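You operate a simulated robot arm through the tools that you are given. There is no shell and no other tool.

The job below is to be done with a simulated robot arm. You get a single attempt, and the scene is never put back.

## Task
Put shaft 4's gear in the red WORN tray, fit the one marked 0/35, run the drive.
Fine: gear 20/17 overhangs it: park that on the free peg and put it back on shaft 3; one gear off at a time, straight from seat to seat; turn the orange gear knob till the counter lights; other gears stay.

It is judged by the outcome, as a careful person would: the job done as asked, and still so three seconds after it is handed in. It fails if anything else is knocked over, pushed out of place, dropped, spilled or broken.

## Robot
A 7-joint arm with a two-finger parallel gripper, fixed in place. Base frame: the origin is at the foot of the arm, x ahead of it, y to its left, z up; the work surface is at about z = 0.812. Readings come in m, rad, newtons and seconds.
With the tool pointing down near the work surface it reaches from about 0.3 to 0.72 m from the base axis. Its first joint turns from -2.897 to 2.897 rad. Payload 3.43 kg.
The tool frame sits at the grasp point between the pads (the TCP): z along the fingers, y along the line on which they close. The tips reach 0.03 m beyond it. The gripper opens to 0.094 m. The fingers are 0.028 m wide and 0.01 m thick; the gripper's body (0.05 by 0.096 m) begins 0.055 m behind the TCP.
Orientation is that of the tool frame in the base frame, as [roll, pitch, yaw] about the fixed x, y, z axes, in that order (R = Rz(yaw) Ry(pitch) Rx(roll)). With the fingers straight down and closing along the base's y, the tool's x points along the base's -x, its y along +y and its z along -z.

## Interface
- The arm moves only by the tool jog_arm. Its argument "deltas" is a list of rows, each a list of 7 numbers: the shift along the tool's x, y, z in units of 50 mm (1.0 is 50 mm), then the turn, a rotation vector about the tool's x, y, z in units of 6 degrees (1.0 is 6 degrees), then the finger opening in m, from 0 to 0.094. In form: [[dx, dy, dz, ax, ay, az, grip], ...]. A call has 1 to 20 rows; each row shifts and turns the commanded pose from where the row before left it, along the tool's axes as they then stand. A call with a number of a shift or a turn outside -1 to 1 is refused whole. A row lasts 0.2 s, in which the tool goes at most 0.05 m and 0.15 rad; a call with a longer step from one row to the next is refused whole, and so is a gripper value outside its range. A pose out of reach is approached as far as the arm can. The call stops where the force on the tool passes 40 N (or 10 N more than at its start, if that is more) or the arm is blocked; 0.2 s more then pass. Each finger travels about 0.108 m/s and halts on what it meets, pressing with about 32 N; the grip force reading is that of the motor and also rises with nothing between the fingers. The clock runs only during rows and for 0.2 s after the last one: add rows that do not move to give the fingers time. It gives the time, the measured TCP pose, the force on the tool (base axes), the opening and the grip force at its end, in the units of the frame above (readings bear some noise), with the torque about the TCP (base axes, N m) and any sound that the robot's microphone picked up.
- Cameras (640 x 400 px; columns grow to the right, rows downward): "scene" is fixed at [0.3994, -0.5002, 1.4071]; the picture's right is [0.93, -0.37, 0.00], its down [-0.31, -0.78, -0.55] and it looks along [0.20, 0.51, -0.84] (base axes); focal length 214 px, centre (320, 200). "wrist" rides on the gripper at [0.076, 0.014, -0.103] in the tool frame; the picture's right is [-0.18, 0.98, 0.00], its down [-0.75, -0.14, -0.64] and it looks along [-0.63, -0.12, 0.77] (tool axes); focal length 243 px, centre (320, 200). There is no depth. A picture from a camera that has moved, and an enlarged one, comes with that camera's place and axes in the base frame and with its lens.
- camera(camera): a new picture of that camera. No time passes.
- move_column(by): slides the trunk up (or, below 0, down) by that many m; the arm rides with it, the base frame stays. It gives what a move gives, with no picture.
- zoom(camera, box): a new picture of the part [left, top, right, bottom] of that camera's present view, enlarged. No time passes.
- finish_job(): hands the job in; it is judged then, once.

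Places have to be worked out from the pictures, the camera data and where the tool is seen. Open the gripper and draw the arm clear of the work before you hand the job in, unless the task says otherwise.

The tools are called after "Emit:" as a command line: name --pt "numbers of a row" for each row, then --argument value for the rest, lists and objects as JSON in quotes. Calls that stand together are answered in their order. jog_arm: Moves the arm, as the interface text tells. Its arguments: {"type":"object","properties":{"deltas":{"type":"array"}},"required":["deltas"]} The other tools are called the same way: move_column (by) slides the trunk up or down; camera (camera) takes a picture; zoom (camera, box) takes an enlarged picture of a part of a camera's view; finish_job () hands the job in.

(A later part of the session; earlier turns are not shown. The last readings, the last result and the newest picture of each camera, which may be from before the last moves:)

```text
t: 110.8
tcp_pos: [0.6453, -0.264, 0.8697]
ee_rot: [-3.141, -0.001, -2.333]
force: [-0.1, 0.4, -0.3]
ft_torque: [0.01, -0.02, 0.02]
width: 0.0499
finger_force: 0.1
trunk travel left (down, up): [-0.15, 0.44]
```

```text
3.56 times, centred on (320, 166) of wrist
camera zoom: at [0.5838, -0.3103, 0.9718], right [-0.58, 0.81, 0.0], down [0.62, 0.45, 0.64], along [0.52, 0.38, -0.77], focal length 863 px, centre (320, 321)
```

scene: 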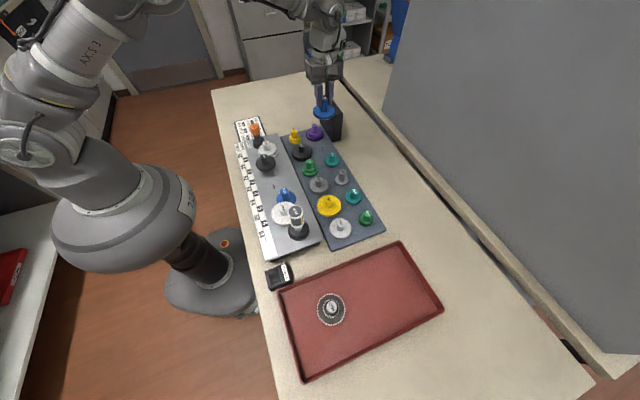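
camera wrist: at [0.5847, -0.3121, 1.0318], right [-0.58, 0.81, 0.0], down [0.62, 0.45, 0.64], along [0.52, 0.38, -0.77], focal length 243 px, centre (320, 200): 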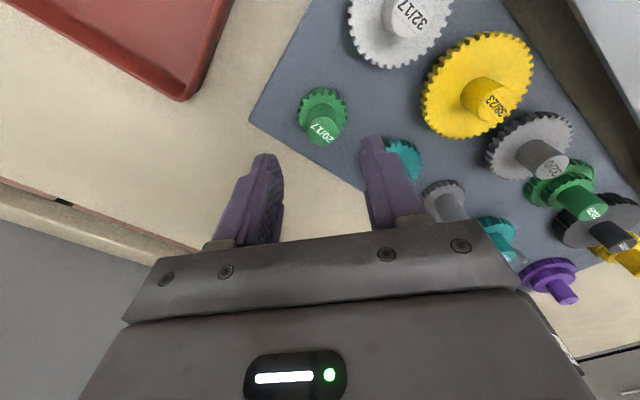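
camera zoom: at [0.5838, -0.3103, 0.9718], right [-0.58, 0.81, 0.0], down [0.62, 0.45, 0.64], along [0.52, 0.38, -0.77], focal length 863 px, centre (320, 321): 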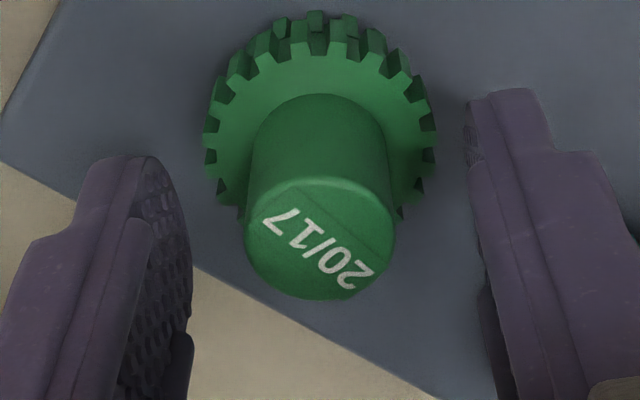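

Centred. Closing on the hub.

Emit:
jog_arm --pt "0 0 0 0 0 0 0.0" --pt "0 0 0 0 0 0 0.0" --pt "0 0 0 0 0 0 0.0" --pt "0 0 0 0 0 0 0.0"

Emit:
zoom --camera "wrist" --box '[230, 110, 410, 222]'

```text
t: 111.8
tcp_pos: [0.6459, -0.2638, 0.8702]
ee_rot: [3.141, -0.001, -2.333]
force: [0.1, 0.2, 0.3]
ft_torque: [0.01, 0.01, -0.02]
width: 0.0221
finger_force: 32.4
trunk travel left (down, up): [-0.15, 0.44]
```

```text
3.56 times, centred on (320, 166) of wrist
camera zoom: at [0.5838, -0.3103, 0.9719], right [-0.58, 0.81, 0.0], down [0.62, 0.45, 0.64], along [0.52, 0.38, -0.77], focal length 863 px, centre (320, 321)
```

zoom: 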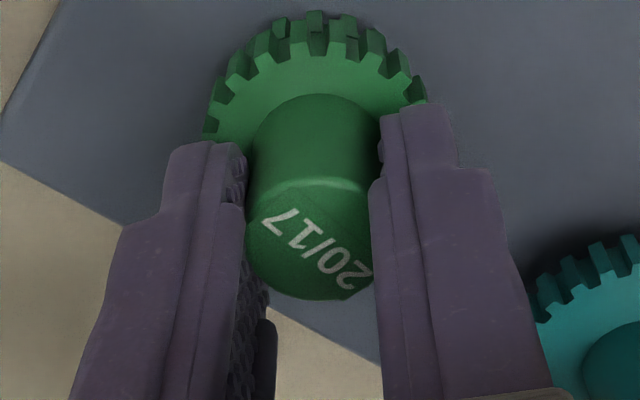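

Gripped with no side load. I'll lift straight up to about z 1.03, then turn the tool back to -90° with the gear.

Emit:
jog_arm --pt "0 0 -0.08 0 0 0 0.0" --pt "0 0 -0.12 0 0 0 0.0" --pt "0 0 -0.2 0 0 0 0.0" --pt "0 0 -0.3 0 0 0 0.0" --pt "0 0 -0.5 0 0 0 0.0" --pt "0 0 -0.6 0 0 0 0.0" --pt "0 0 -0.6 0 0 0 0.0" --pt "0 0 -0.5 0 0 0 0.0" --pt "0 0 -0.3 0 0 0 0.0" --pt "0 0 0 0 0 -1 0.0" --pt "0 0 0 0 0 -1 0.0" --pt "0 0 0 0 0 -1 0.0" --pt "0 0 0 0 0 -1 0.0" --pt "0 0 0 0 0 -1 0.0" --pt "0 0 0 0 0 -1 0.0" --pt "0 0 0 0 0 -1 0.0" --pt "0 0 0 0 0 -0.27 0.0" --pt "0 0 0 0 0 0 0.0"

Emit:
camera --camera "wrist"

Emit:
zoom --camera "scene" --box '[225, 90, 401, 200]'

```text
t: 115.6
tcp_pos: [0.6479, -0.264, 1.0293]
ee_rot: [3.14, 0.0, -1.567]
force: [-1.0, -0.1, -0.3]
ft_torque: [-0.02, -0.01, 0.03]
width: 0.0224
finger_force: 32.4
trunk travel left (down, up): [-0.15, 0.44]
```

```text
taken
camera wrist: at [0.6329, -0.3417, 1.1321], right [-0.98, 0.18, 0.0], down [0.14, 0.75, 0.64], along [0.12, 0.63, -0.77], focal length 243 px, centre (320, 200)
```

wrist: 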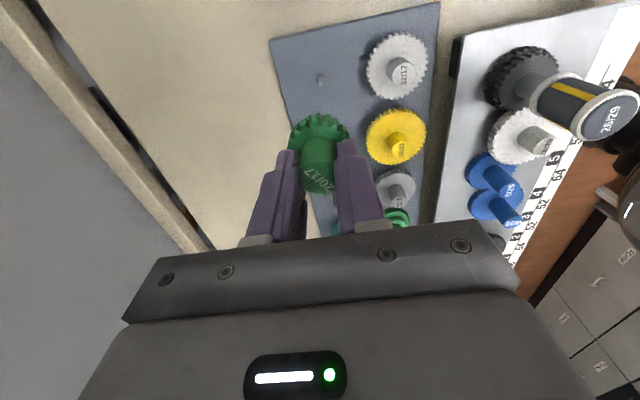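

```text
3.64 times, centred on (313, 145) of scene
camera zoom: at [0.3994, -0.5002, 1.4071], right [0.93, -0.37, 0.0], down [-0.31, -0.78, -0.55], along [0.2, 0.51, -0.84], focal length 780 px, centre (346, 400)
```

zoom: 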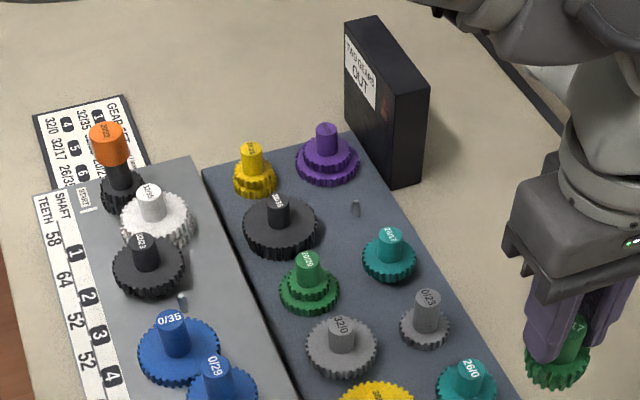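

Held securely, and TWO GEARS OUT is still dark. I'll carry it straight to above shaft 3.

Emit:
jog_arm --pt "-0.25 0.21 0 0 0 0 0.0" --pt "-0.5 0.42 0 0 0 0 0.0" --pt "-0.65 0.54 0 0 0 0 0.0" --pt "-0.7 0.585 0 0 0 0 0.0" --pt "-0.7 0.585 0 0 0 0 0.0" --pt "-0.7 0.585 0 0 0 0 0.0" --pt "-0.65 0.54 0 0 0 0 0.0" --pt "-0.5 0.42 0 0 0 0 0.0" --pt "-0.28 0.23 0 0 0 0 0.0" --pt "-0.104 0.093 0 0 0 0 0.0" --pt "0 0 0 0 0 0 0.0" --pt "0 0 0 0 0 0 0.0"

Emit:
camera --camera "wrist"

Emit:
zoom --camera "wrist" --box '[280, 105, 360, 155]'

Emit:
zoom --camera "wrist" --box '[272, 65, 352, 115]'

```text
t: 118.2
tcp_pos: [0.4358, -0.0113, 1.0294]
ee_rot: [3.141, -0.001, -1.571]
force: [-0.1, 0.3, 0.1]
ft_torque: [0.02, -0.02, 0.02]
width: 0.0224
finger_force: 32.0
trunk travel left (down, up): [-0.15, 0.44]
```

```text
taken
camera wrist: at [0.4222, -0.0895, 1.1317], right [-0.98, 0.18, 0.0], down [0.14, 0.75, 0.64], along [0.12, 0.63, -0.77], focal length 243 px, centre (320, 200)
```

wrist: 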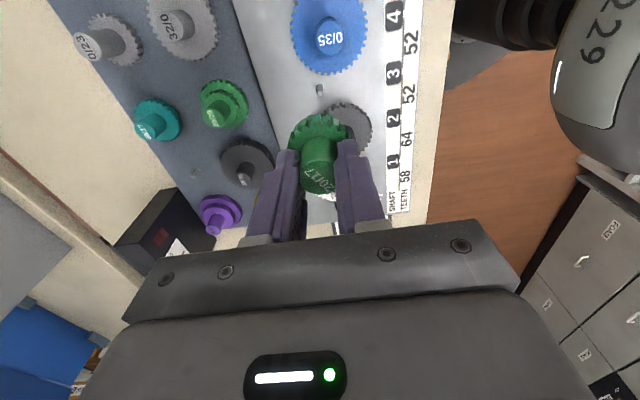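

```text
8.00 times, centred on (320, 130) of wrist
camera zoom: at [0.4222, -0.0895, 1.1317], right [-0.98, 0.18, 0.0], down [0.14, 0.75, 0.64], along [0.12, 0.63, -0.77], focal length 1941 px, centre (320, 760)
```

zoom: 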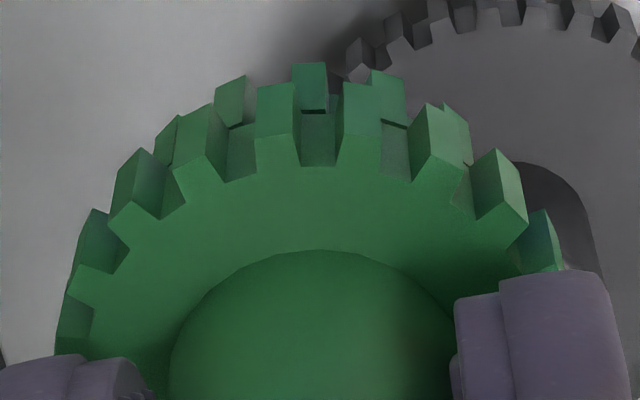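

```text
8.00 times, centred on (312, 90) of wrist
camera zoom: at [0.4222, -0.0895, 1.1317], right [-0.98, 0.18, 0.0], down [0.14, 0.75, 0.64], along [0.12, 0.63, -0.77], focal length 1941 px, centre (384, 1080)
```

zoom: 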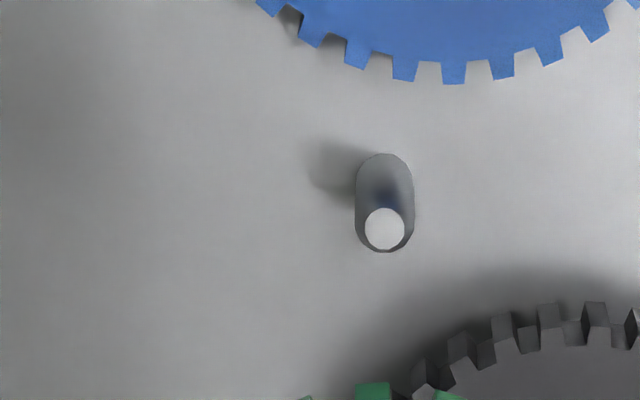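

The view of the held gear is clear. Its upper-tier gap sits at about -98.6°, giving the aligned tooth at roughly -54.6°, while both neighbours call for about -56.6°. I'll twist 1.8°, trim, and descend to about 12 mm above the pin tip.

Emit:
jog_arm --pt "0.01 -0.006 0.2 0 0 0.3 0.0" --pt "0 0 0.5 0 0 0 0.0" --pt "0 0 0.5 0 0 0 0.0" --pt "0 0 0.35 0 0 0 0.0" --pt "0 0 0.15 0 0 0 0.0" --pt "0 0 0 0 0 0 0.0" --pt "0 0 0 0 0 0 0.0"

Emit:
camera --camera "wrist"

Emit:
zoom --camera "wrist" --box '[280, 85, 360, 135]'

Emit:
zoom --camera "scene" --box '[255, 150, 303, 180]'

```text
t: 119.8
tcp_pos: [0.4361, -0.0129, 0.9456]
ee_rot: [3.141, 0.0, -1.603]
force: [0.2, 0.2, -0.5]
ft_torque: [-0.02, -0.04, -0.05]
width: 0.0222
finger_force: 32.0
trunk travel left (down, up): [-0.15, 0.44]
```

```text
taken
camera wrist: at [0.42, -0.0893, 1.0476], right [-0.98, 0.21, 0.0], down [0.17, 0.75, 0.64], along [0.14, 0.63, -0.77], focal length 243 px, centre (320, 200)
```

wrist: 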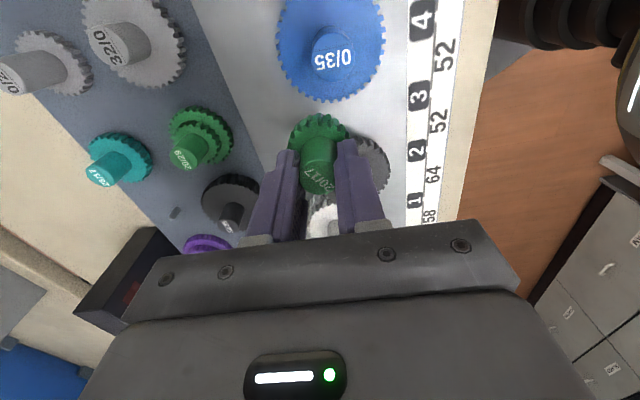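

```text
8.00 times, centred on (320, 110) of wrist
camera zoom: at [0.42, -0.0893, 1.0476], right [-0.98, 0.21, 0.0], down [0.17, 0.75, 0.64], along [0.14, 0.63, -0.77], focal length 1941 px, centre (320, 920)
```

zoom: 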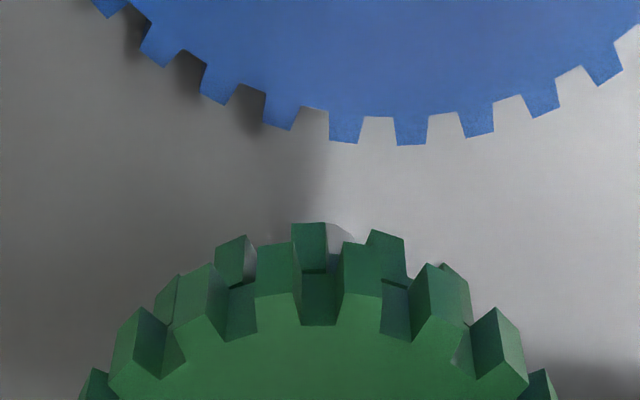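

```text
13.33 times, centred on (279, 165) of scene
camera zoom: at [0.3994, -0.5002, 1.4071], right [0.93, -0.37, 0.0], down [-0.31, -0.78, -0.55], along [0.2, 0.51, -0.84], focal length 2860 px, centre (867, 667)
```

zoom: 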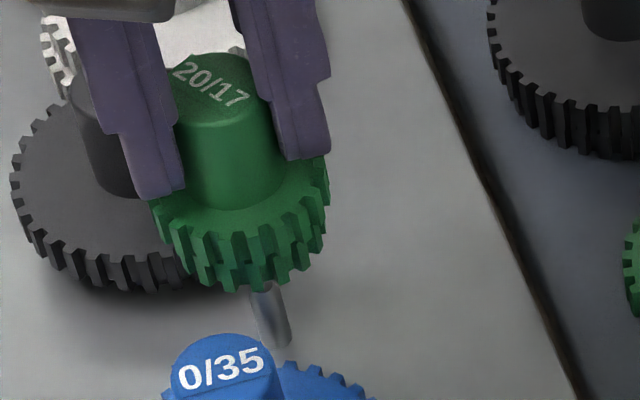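

This view confirms it: 0/35's tooth lies right on the line to shaft 3, and the 17-tier's gap on the held gear points straight at it. I'll lower 14 mm to the pin tip.

Emit:
jog_arm --pt "0.006 0 0.1 0 0 0 0.0" --pt "0 0 0.1 0 0 0 0.0" --pt "0 0 0.08 0 0 0 0.0" --pt "0 0 0 0 0 0 0.0"

Emit:
zoom --camera "wrist" --box '[280, 85, 360, 135]'

Emit:
zoom --camera "scene" --box '[255, 150, 303, 180]'

```text
t: 120.8
tcp_pos: [0.4375, -0.0134, 0.9317]
ee_rot: [-3.14, 0.0, -1.603]
force: [0.2, -0.1, -0.4]
ft_torque: [-0.02, 0.03, 0.01]
width: 0.0224
finger_force: 32.3
trunk travel left (down, up): [-0.15, 0.44]
```

```text
8.00 times, centred on (320, 110) of wrist
camera zoom: at [0.4205, -0.0906, 1.033], right [-0.98, 0.22, 0.0], down [0.17, 0.75, 0.64], along [0.14, 0.63, -0.77], focal length 1941 px, centre (320, 920)
```

zoom: 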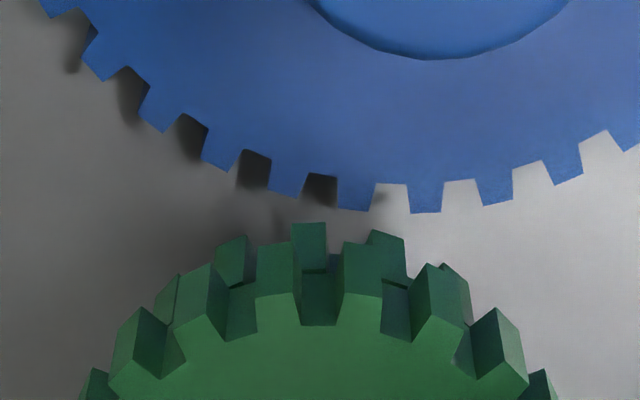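

```text
13.33 times, centred on (279, 165) of scene
camera zoom: at [0.3994, -0.5002, 1.4071], right [0.93, -0.37, 0.0], down [-0.31, -0.78, -0.55], along [0.2, 0.51, -0.84], focal length 2860 px, centre (867, 667)
```

zoom: 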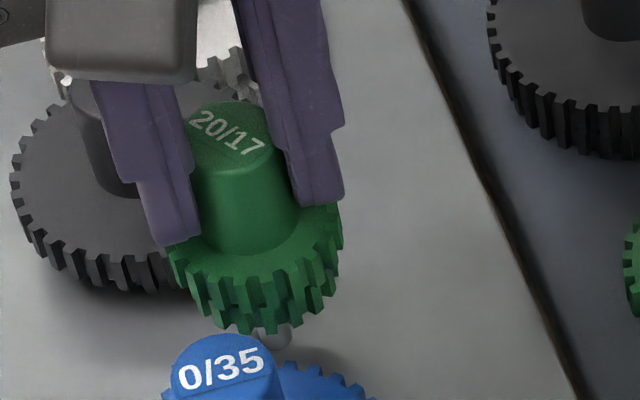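

The gear bottom is at the pin tip. I'll correct the 1 mm y drift and continue down gently.

Emit:
jog_arm --pt "-0.02 0.008 0.04 0 0 0 0.0" --pt "0 0 0.06 0 0 0 0.0" --pt "0 0 0 0 0 0 0.0"

Emit:
zoom --camera "wrist" --box '[280, 85, 360, 135]'

```text
t: 121.6
tcp_pos: [0.4365, -0.0131, 0.9251]
ee_rot: [-3.14, -0.001, -1.602]
force: [0.0, 0.1, -0.2]
ft_torque: [-0.01, 0.0, -0.01]
width: 0.0223
finger_force: 33.0
trunk travel left (down, up): [-0.15, 0.44]
```

```text
8.00 times, centred on (320, 110) of wrist
camera zoom: at [0.4196, -0.0891, 1.0289], right [-0.98, 0.21, 0.0], down [0.16, 0.75, 0.64], along [0.14, 0.63, -0.77], focal length 1941 px, centre (320, 920)
```

zoom: 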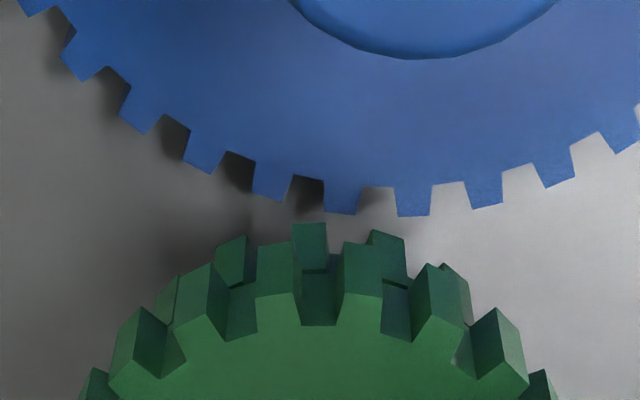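

Emit:
jog_arm --pt "0.006 -0.008 0.05 0 0 0 0.0" --pt "0 0 0.05 0 0 0 0.0" --pt "0 0 0 0 0 0 0.0"

Emit:
zoom --camera "wrist" --box '[280, 90, 360, 140]'

```text
t: 122.4
tcp_pos: [0.4361, -0.0129, 0.9205]
ee_rot: [3.141, 0.001, -1.601]
force: [-0.1, 0.1, -0.2]
ft_torque: [0.0, -0.01, 0.01]
width: 0.0223
finger_force: 32.1
trunk travel left (down, up): [-0.15, 0.44]
```

```text
8.00 times, centred on (320, 115) of wrist
camera zoom: at [0.4196, -0.0895, 1.0231], right [-0.98, 0.22, 0.0], down [0.17, 0.75, 0.64], along [0.14, 0.63, -0.77], focal length 1941 px, centre (320, 880)
```

zoom: 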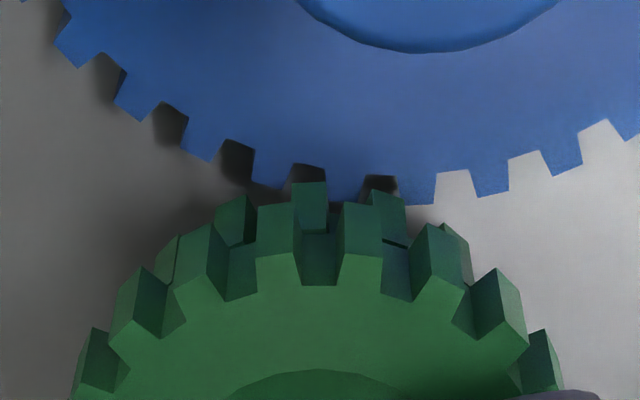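

The 17-tier teeth are lining up with 0/35's gaps, with zero force so far. I'll continue in small steps.

Emit:
jog_arm --pt "0 -0.006 0.04 0 0 0 0.0" --pt "0 0 0.04 0 0 0 0.0" --pt "0 0 0 0 0 0 0.0"

Emit:
zoom --camera "wrist" --box '[280, 90, 360, 140]'

```text
t: 123.2
tcp_pos: [0.4372, -0.0119, 0.9156]
ee_rot: [-3.141, 0.0, -1.602]
force: [-0.6, -1.0, -0.5]
ft_torque: [-0.01, 0.02, -0.01]
width: 0.0225
finger_force: 32.5
trunk travel left (down, up): [-0.15, 0.44]
```

```text
8.00 times, centred on (320, 115) of wrist
camera zoom: at [0.4203, -0.0893, 1.0191], right [-0.98, 0.21, 0.0], down [0.16, 0.75, 0.64], along [0.14, 0.63, -0.77], focal length 1941 px, centre (320, 880)
```

zoom: 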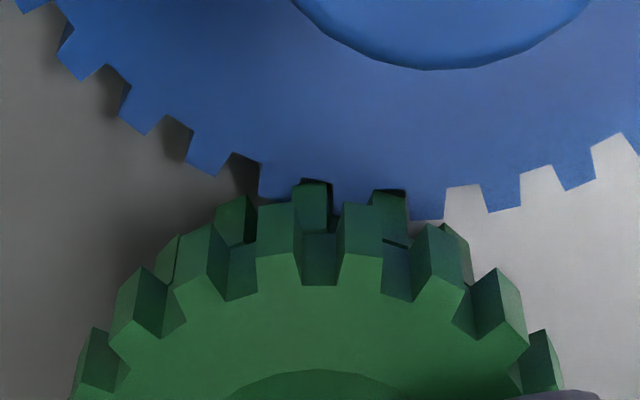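

The lower teeth are dropping into 0/35's gaps. I'll take another 3 mm, watching for any upper-tier contact with the 32.

Emit:
jog_arm --pt "0 0 0.03 0 0 0 0.0" --pt "0 0 0.03 0 0 0 0.0" --pt "0 0 0 0 0 0 0.0"

Emit:
zoom --camera "wrist" --box '[280, 90, 360, 140]'

```text
t: 124.0
tcp_pos: [0.4365, -0.0135, 0.9144]
ee_rot: [3.14, 0.0, -1.603]
force: [0.0, 0.1, -0.1]
ft_torque: [-0.03, 0.01, -0.01]
width: 0.0222
finger_force: 31.9
trunk travel left (down, up): [-0.15, 0.44]
```

```text
8.00 times, centred on (320, 115) of wrist
camera zoom: at [0.4199, -0.0897, 1.0163], right [-0.98, 0.21, 0.0], down [0.17, 0.75, 0.64], along [0.14, 0.63, -0.77], focal length 1941 px, centre (320, 880)
```

zoom: 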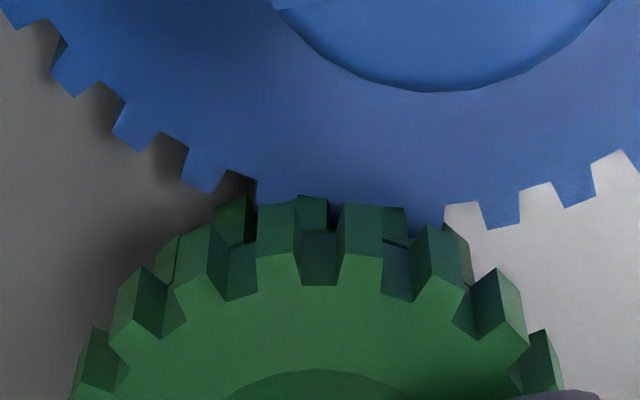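

Emit:
jog_arm --pt "0 0 0.03 0 0 0 0.0" --pt "0 0 0.03 0 0 0 0.0" --pt "0 0 0 0 0 0 0.0"

Emit:
zoom --camera "wrist" --box '[280, 90, 360, 140]'

Emit:
zoom --camera "scene" --box '[255, 150, 303, 180]'

```text
t: 124.8
tcp_pos: [0.4362, -0.0127, 0.9118]
ee_rot: [3.14, 0.001, -1.603]
force: [0.5, 0.3, -1.0]
ft_torque: [0.0, -0.05, 0.04]
width: 0.0224
finger_force: 31.5
trunk travel left (down, up): [-0.15, 0.44]
```

```text
8.00 times, centred on (320, 115) of wrist
camera zoom: at [0.42, -0.0893, 1.0135], right [-0.98, 0.22, 0.0], down [0.17, 0.75, 0.64], along [0.14, 0.63, -0.77], focal length 1941 px, centre (320, 880)
```

zoom: 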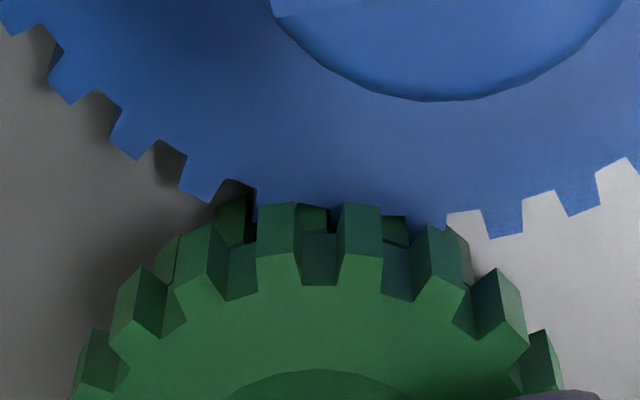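

```text
13.33 times, centred on (279, 165) of scene
camera zoom: at [0.3994, -0.5002, 1.4071], right [0.93, -0.37, 0.0], down [-0.31, -0.78, -0.55], along [0.2, 0.51, -0.84], focal length 2860 px, centre (867, 667)
```

zoom: 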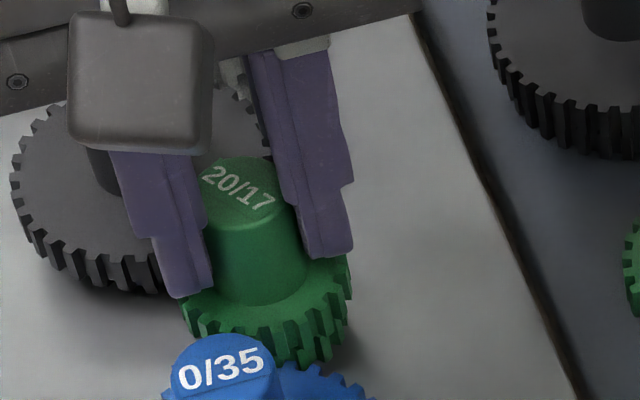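

Still zero force, and the upper tier has entered the 32's teeth without resistance. I'll continue to the seat.

Emit:
jog_arm --pt "0 0 0.03 0 0 0 0.0" --pt "0 0 0.02 0 0 0 0.0" --pt "0 0 0 0 0 0 0.0"

Emit:
zoom --camera "wrist" --box '[280, 90, 360, 140]'

```text
t: 125.6
tcp_pos: [0.4364, -0.0113, 0.9084]
ee_rot: [-3.14, 0.0, -1.603]
force: [1.1, -0.3, -0.3]
ft_torque: [0.01, 0.0, 0.0]
width: 0.0222
finger_force: 32.3
trunk travel left (down, up): [-0.15, 0.44]
```

```text
8.00 times, centred on (320, 115) of wrist
camera zoom: at [0.4201, -0.089, 1.0108], right [-0.98, 0.21, 0.0], down [0.16, 0.75, 0.64], along [0.14, 0.63, -0.77], focal length 1941 px, centre (320, 880)
```

zoom: 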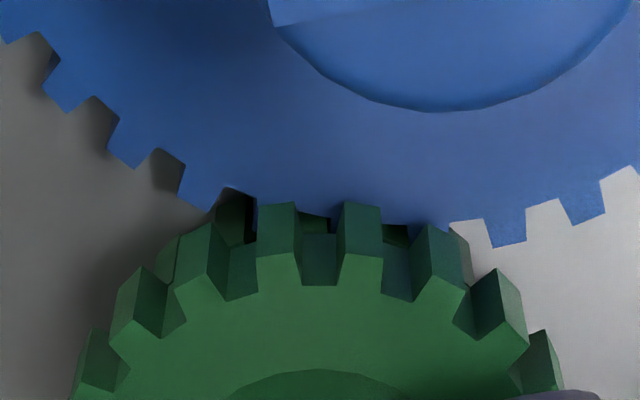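

Emit:
jog_arm --pt "0 0 0.025 0 0 0 0.0" --pt "0 0 0.015 0 0 0 0.0" --pt "0 0 0 0 0 0 0.0"

Emit:
zoom --camera "wrist" --box '[280, 90, 360, 140]'

```text
t: 126.4
tcp_pos: [0.4363, -0.0126, 0.9058]
ee_rot: [-3.139, -0.001, -1.603]
force: [-2.9, 1.0, 18.2]
ft_torque: [0.03, 0.12, -0.04]
width: 0.0225
finger_force: 31.9
trunk travel left (down, up): [-0.15, 0.44]
```

```text
8.00 times, centred on (320, 115) of wrist
camera zoom: at [0.4197, -0.0894, 1.0096], right [-0.98, 0.21, 0.0], down [0.16, 0.75, 0.64], along [0.14, 0.63, -0.77], focal length 1941 px, centre (320, 880)
```

zoom: 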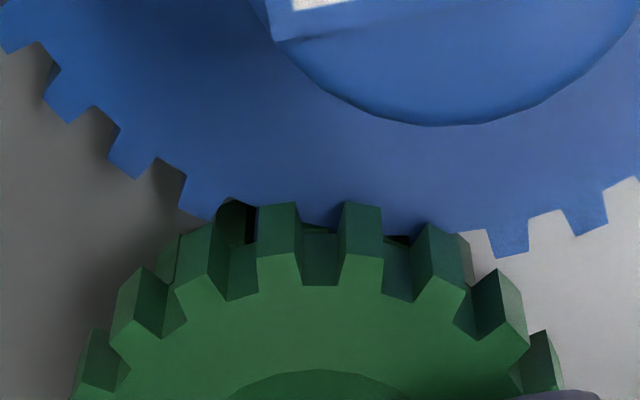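

Contact is at exactly the predicted seat height of 1.0096. I'll relieve the load and open the fingers.

Emit:
jog_arm --pt "0 0 -0.028 0 0 0 0.0" --pt "0 0 0 0 0 0 0.0"

Emit:
jog_arm --pt "0 0 0 0 0 0 0.03" --pt "0 0 0 0 0 0 0.046" --pt "0 0 0 0 0 0 0.046" --pt "0 0 0 0 0 0 0.046"

Emit:
zoom --camera "wrist" --box '[240, 90, 400, 190]'

Emit:
zoom --camera "scene" --box '[255, 150, 303, 180]'

```text
t: 127.0
tcp_pos: [0.436, -0.0126, 0.907]
ee_rot: [3.14, 0.0, -1.603]
force: [-1.1, -0.5, -0.8]
ft_torque: [-0.02, 0.05, 0.01]
width: 0.0222
finger_force: 32.7
trunk travel left (down, up): [-0.15, 0.44]
```

```text
t: 128.0
tcp_pos: [0.4372, -0.0134, 0.9054]
ee_rot: [-3.14, -0.001, -1.601]
force: [0.0, -0.6, 0.4]
ft_torque: [0.01, 0.0, 0.0]
width: 0.0458
finger_force: 0.0
trunk travel left (down, up): [-0.15, 0.44]
```

```text
4.00 times, centred on (320, 140) of wrist
camera zoom: at [0.4204, -0.0896, 1.0102], right [-0.98, 0.21, 0.0], down [0.17, 0.75, 0.64], along [0.14, 0.63, -0.77], focal length 970 px, centre (320, 440)
```

zoom: 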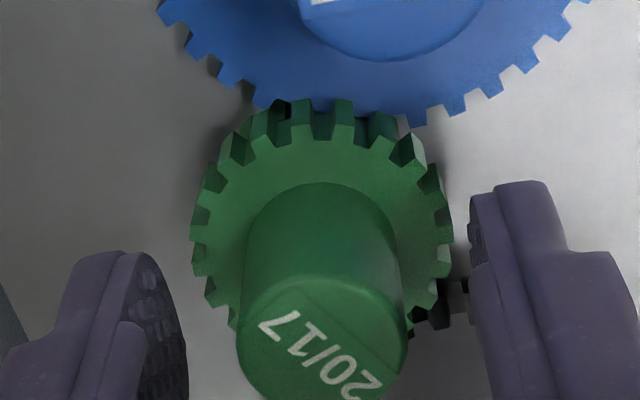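

```text
13.33 times, centred on (279, 165) of scene
camera zoom: at [0.3994, -0.5002, 1.4071], right [0.93, -0.37, 0.0], down [-0.31, -0.78, -0.55], along [0.2, 0.51, -0.84], focal length 2860 px, centre (867, 667)
```

zoom: 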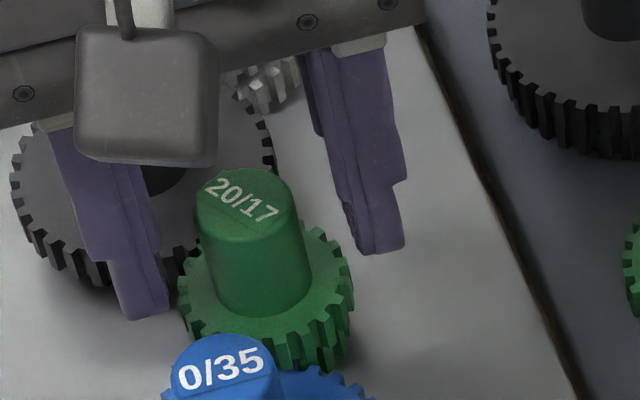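

20/17 is back on shaft 3. I'll rise straight up, undo the small twist, and inspect the whole train.

Emit:
jog_arm --pt "0 0 -0.3 0 0 0 0.046" --pt "0 0 -0.6 0 0 0 0.046" --pt "0 0 -0.8 0 0 0 0.046" --pt "0 0 -0.8 0 0 0 0.046" --pt "0 0 -0.6 0 0 -0.3 0.046" --pt "0.4 0 -0.2 0 0 0 0.046" --pt "0 0 0 0 0 0 0.046"

Emit:
camera --camera "wrist"

Emit:
zoom --camera "wrist" --box '[270, 50, 400, 131]'

Emit:
zoom --camera "wrist" --box '[270, 130, 400, 211]'

Emit:
zoom --camera "scene" --box '[235, 130, 331, 190]'

```text
t: 129.6
tcp_pos: [0.4363, -0.0338, 1.0733]
ee_rot: [-3.142, -0.002, -1.57]
force: [-0.4, 0.1, -0.1]
ft_torque: [0.04, 0.02, 0.0]
width: 0.0458
finger_force: 0.0
trunk travel left (down, up): [-0.15, 0.44]
```

```text
taken
camera wrist: at [0.4229, -0.1107, 1.1758], right [-0.98, 0.18, 0.0], down [0.14, 0.75, 0.64], along [0.12, 0.63, -0.77], focal length 243 px, centre (320, 200)
```

wrist: 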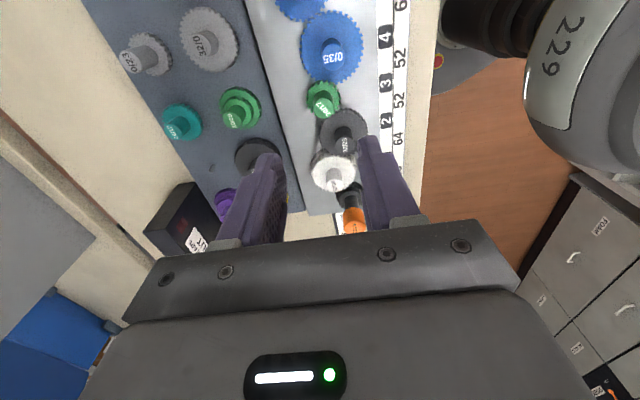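

```text
4.92 times, centred on (335, 90) of wrist
camera zoom: at [0.4229, -0.1107, 1.1758], right [-0.98, 0.18, 0.0], down [0.14, 0.75, 0.64], along [0.12, 0.63, -0.77], focal length 1194 px, centre (246, 739)
```

zoom: 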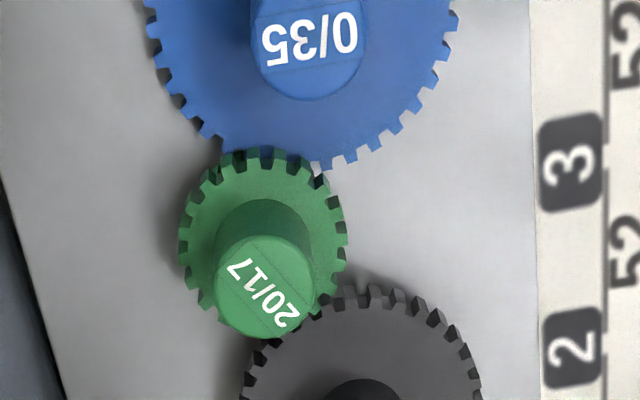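

```text
4.92 times, centred on (335, 170) of wrist
camera zoom: at [0.4229, -0.1107, 1.1758], right [-0.98, 0.18, 0.0], down [0.14, 0.75, 0.64], along [0.12, 0.63, -0.77], focal length 1194 px, centre (246, 345)
```

zoom: 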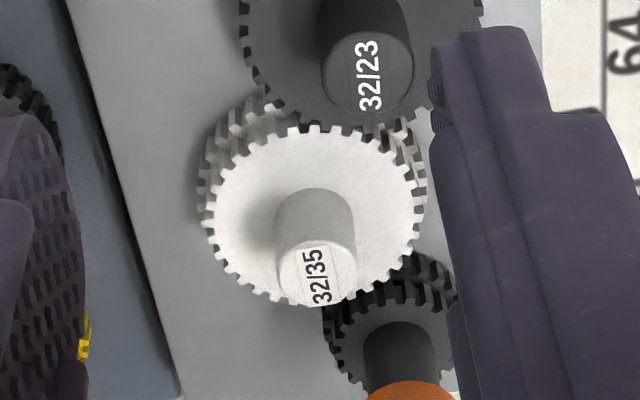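

```text
6.67 times, centred on (283, 160) of scene
camera zoom: at [0.3994, -0.5002, 1.4071], right [0.93, -0.37, 0.0], down [-0.31, -0.78, -0.55], along [0.2, 0.51, -0.84], focal length 1430 px, centre (567, 467)
```

zoom: 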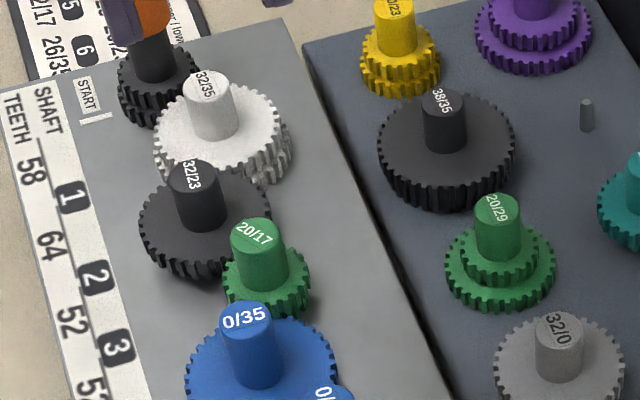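

The train is complete: 20/17 meshes with both 32/23 and 0/35. Now the orange knob, which I place at about (0.420, 0.148, 0.935). I'll move above it and check the counter.

Emit:
jog_arm --pt "-0.4 0.04 0 0 0 0 0.06" --pt "-0.75 0.07 0 0 0 0 0.06" --pt "-0.8 0.08 0 0 0 0 0.06" --pt "-0.8 0.08 0 0 0 0 0.06" --pt "-0.6 0.05 0.3 0 0 0 0.06" --pt "-0.31 0.018 0.5 0 0 0 0.06" --pt "0 0 0.3 0 0 0 0.06" --pt "0 0 0 0 0 0 0.06" --pt "0 0 0 0 0 0 0.06"

Emit:
camera --camera "wrist"

Emit:
zoom --camera "wrist" --box '[240, 50, 400, 150]'

Emit:
zoom --camera "scene" --box '[255, 250, 319, 290]'

Emit:
camera --camera "scene"

```text
t: 131.6
tcp_pos: [0.4191, 0.1503, 1.0171]
ee_rot: [3.141, -0.001, -1.569]
force: [0.8, 0.7, 0.4]
ft_torque: [-0.01, 0.01, -0.01]
width: 0.0601
finger_force: 0.0
trunk travel left (down, up): [-0.15, 0.44]
```

```text
taken
camera wrist: at [0.4052, 0.0722, 1.1192], right [-0.98, 0.18, 0.0], down [0.14, 0.75, 0.64], along [0.12, 0.63, -0.77], focal length 243 px, centre (320, 200)
```

wrist: 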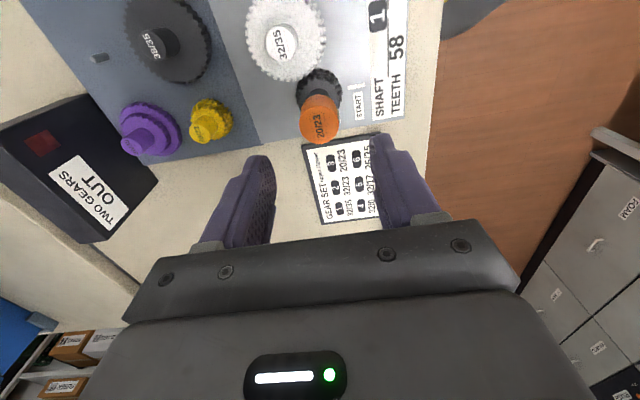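

```text
4.00 times, centred on (320, 100) of wrist
camera zoom: at [0.4052, 0.0722, 1.1192], right [-0.98, 0.18, 0.0], down [0.14, 0.75, 0.64], along [0.12, 0.63, -0.77], focal length 970 px, centre (320, 600)
```

zoom: 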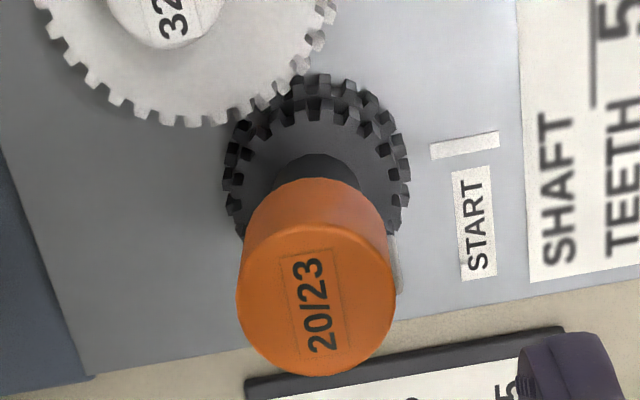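

```text
10.00 times, centred on (287, 270) of scene
camera zoom: at [0.3994, -0.5002, 1.4071], right [0.93, -0.37, 0.0], down [-0.31, -0.78, -0.55], along [0.2, 0.51, -0.84], focal length 2145 px, centre (650, -500)
```

zoom: 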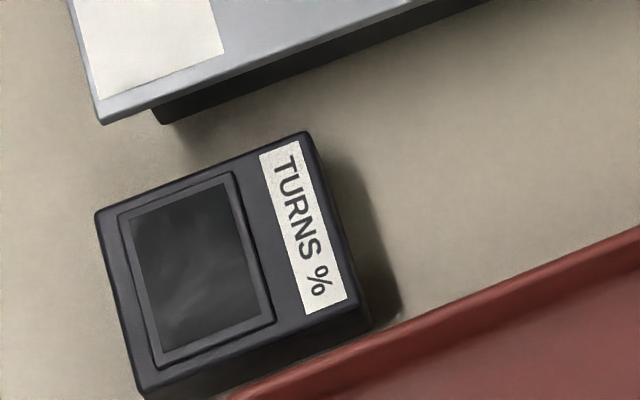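

```text
taken
```

scene: 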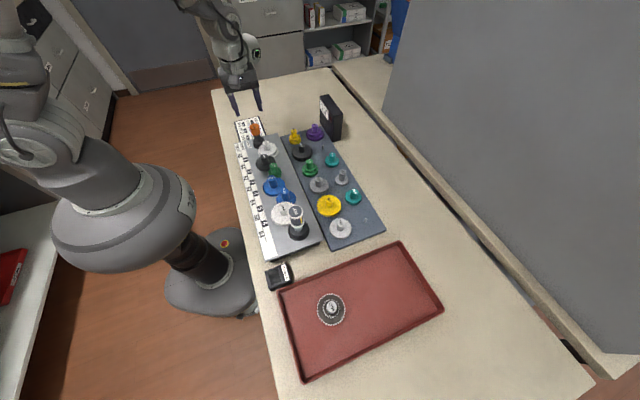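

The knob axis is at (0.420, 0.148) and I'm over it, with the counter dark. I'll descend around the knob to TCP z≈0.932 and close on it.

Emit:
jog_arm --pt "0 -0.01 0.3 0 0 0 0.06" --pt "0 0 0.5 0 0 0 0.06" --pt "0 0 0.5 0 0 0 0.06" --pt "0 0 0.35 0 0 0 0.06" --pt "0 0 0 0 0 0 0.06" --pt "0 0 0 0 0 0 0.06"

Emit:
camera --camera "wrist"

Emit:
zoom --camera "scene" --box '[225, 95, 305, 145]'

```text
t: 133.0
tcp_pos: [0.4186, 0.1495, 0.9362]
ee_rot: [3.14, 0.0, -1.57]
force: [0.1, 0.6, 0.0]
ft_torque: [-0.03, -0.02, -0.02]
width: 0.0602
finger_force: 0.2
trunk travel left (down, up): [-0.15, 0.44]
```

```text
taken
camera wrist: at [0.4058, 0.0726, 1.038], right [-0.98, 0.18, 0.0], down [0.14, 0.75, 0.64], along [0.12, 0.63, -0.77], focal length 243 px, centre (320, 200)
```

wrist: 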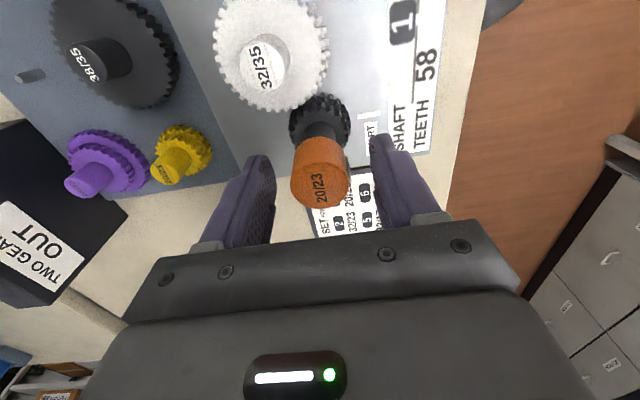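

```text
8.00 times, centred on (265, 120) of scene
camera zoom: at [0.3994, -0.5002, 1.4071], right [0.93, -0.37, 0.0], down [-0.31, -0.78, -0.55], along [0.2, 0.51, -0.84], focal length 1716 px, centre (760, 840)
```

zoom: 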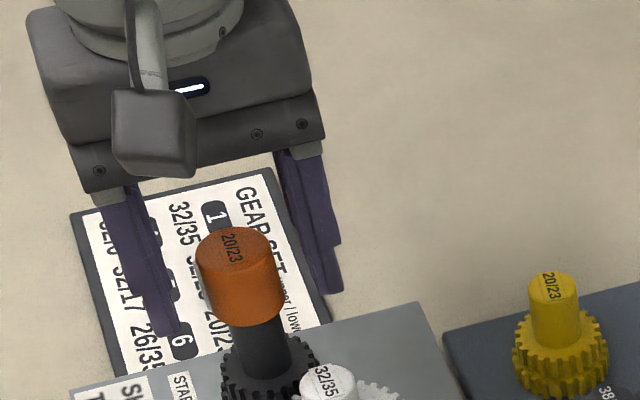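

The knob is centred between the fingers with its top at the TCP. I'll close on it.

Emit:
jog_arm --pt "0 0 0 0 0 0 0.0" --pt "0 0 0 0 0 0 0.0" --pt "0 0 0 0 0 0 0.0" --pt "0 0 0 0 0 0 0.0"

Emit:
zoom --camera "wrist" --box '[230, 110, 410, 222]'

```text
t: 134.0
tcp_pos: [0.4208, 0.1498, 0.9354]
ee_rot: [-3.14, 0.001, -1.571]
force: [1.8, -0.4, -2.0]
ft_torque: [0.12, -0.54, 0.01]
width: 0.0318
finger_force: 45.2
trunk travel left (down, up): [-0.15, 0.44]
```

```text
3.56 times, centred on (320, 166) of wrist
camera zoom: at [0.4061, 0.0726, 1.038], right [-0.98, 0.18, 0.0], down [0.14, 0.75, 0.64], along [0.12, 0.63, -0.77], focal length 863 px, centre (320, 321)
```

zoom: 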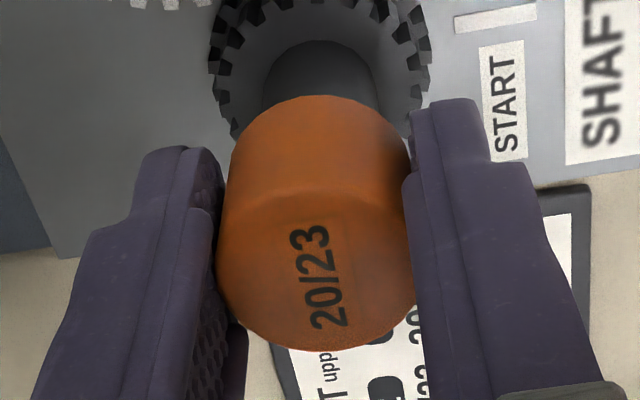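

Gripped at 31.8 mm. I'll try a cautious first turn of 24° and watch torque, sound, gears and counter.

Emit:
jog_arm --pt "0 0 0 0 0 0.5 0.0" --pt "0 0 0 0 0 0.5 0.0" --pt "0 0 0 0 0 1 0.0" --pt "0 0 0 0 0 1 0.0" --pt "0 0 0 0 0 1 0.0" --pt "0 0 0 0 0 0 0.0"

Emit:
zoom --camera "scene" --box '[225, 110, 345, 185]'

Emit:
zoom --camera "scene" --box '[225, 170, 345, 245]'

Emit:
zoom --camera "scene" --box '[255, 250, 319, 290]'

```text
t: 135.4
tcp_pos: [0.4195, 0.1507, 0.9355]
ee_rot: [-3.141, 0.0, -1.991]
force: [4.0, 0.0, 17.4]
ft_torque: [-0.54, 0.9, 0.0]
width: 0.032
finger_force: 45.5
trunk travel left (down, up): [-0.15, 0.44]
```

```text
5.33 times, centred on (285, 148) of scene
camera zoom: at [0.3994, -0.5002, 1.4071], right [0.93, -0.37, 0.0], down [-0.31, -0.78, -0.55], along [0.2, 0.51, -0.84], focal length 1144 px, centre (507, 480)
```

zoom: 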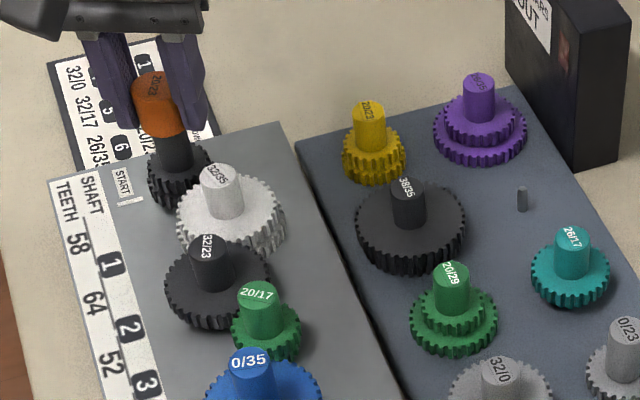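

```text
5.33 times, centred on (285, 208) of scene
camera zoom: at [0.3994, -0.5002, 1.4071], right [0.93, -0.37, 0.0], down [-0.31, -0.78, -0.55], along [0.2, 0.51, -0.84], focal length 1144 px, centre (507, 160)
```

zoom: 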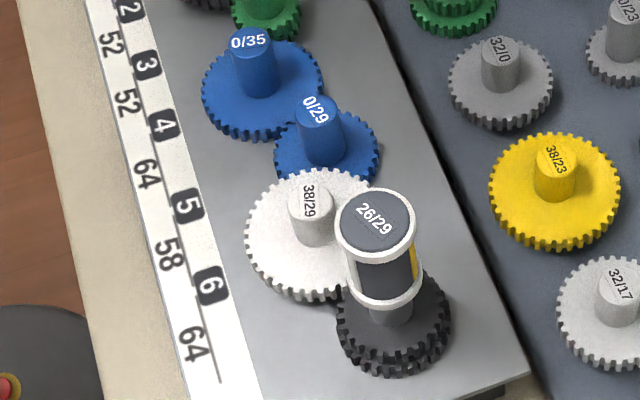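

```text
10.00 times, centred on (287, 270) of scene
camera zoom: at [0.3994, -0.5002, 1.4071], right [0.93, -0.37, 0.0], down [-0.31, -0.78, -0.55], along [0.2, 0.51, -0.84], focal length 2145 px, centre (650, -500)
```

zoom: 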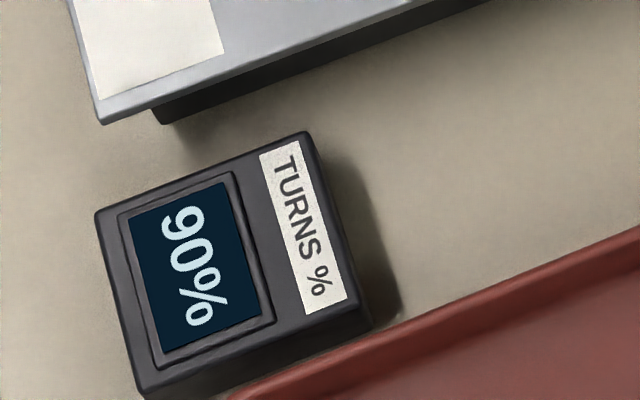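

The counter has lit and reads 90%, which matches the ratio I compute for this gear set (0.90). That's the stopping point, so I'll open the fingers and let go of the knob.

Emit:
jog_arm --pt "0 0 0 0 0 0 0.04" --pt "0 0 0 0 0 0 0.06" --pt "0 0 0 0 0 0 0.06" --pt "0 0 0 0 0 0 0.06"

Emit:
zoom --camera "wrist" --box '[230, 110, 410, 222]'

Emit:
zoom --camera "scene" --box '[255, 250, 319, 290]'

```text
t: 136.4
tcp_pos: [0.4213, 0.1488, 0.9351]
ee_rot: [-3.14, 0.0, -1.991]
force: [-0.3, 0.5, -0.3]
ft_torque: [0.05, 0.01, -0.01]
width: 0.06
finger_force: 0.0
trunk travel left (down, up): [-0.15, 0.44]
```

```text
3.56 times, centred on (320, 166) of wrist
camera zoom: at [0.3764, 0.085, 1.0375], right [-0.82, 0.57, 0.0], down [0.44, 0.63, 0.64], along [0.36, 0.53, -0.77], focal length 863 px, centre (320, 321)
```

zoom: 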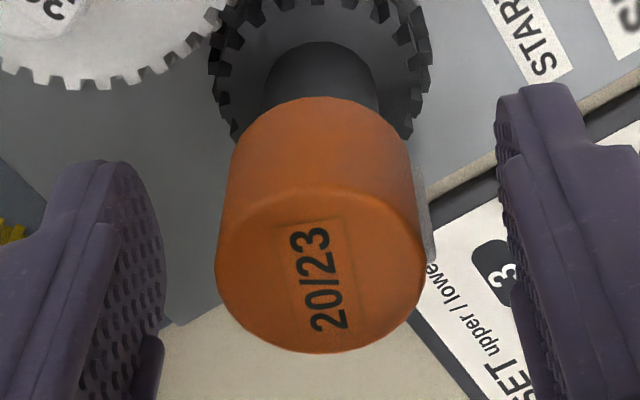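

```text
10.00 times, centred on (287, 270) of scene
camera zoom: at [0.3994, -0.5002, 1.4071], right [0.93, -0.37, 0.0], down [-0.31, -0.78, -0.55], along [0.2, 0.51, -0.84], focal length 2145 px, centre (650, -500)
```

zoom: 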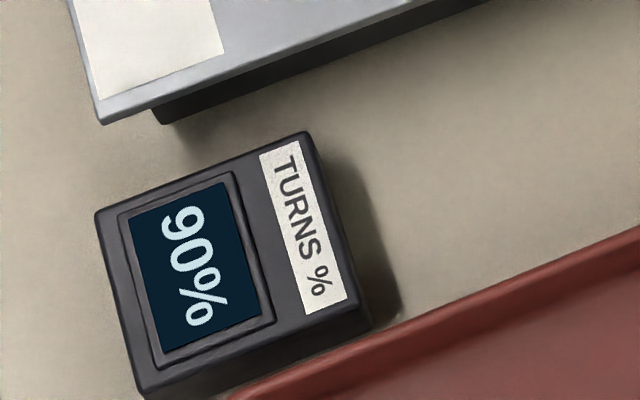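

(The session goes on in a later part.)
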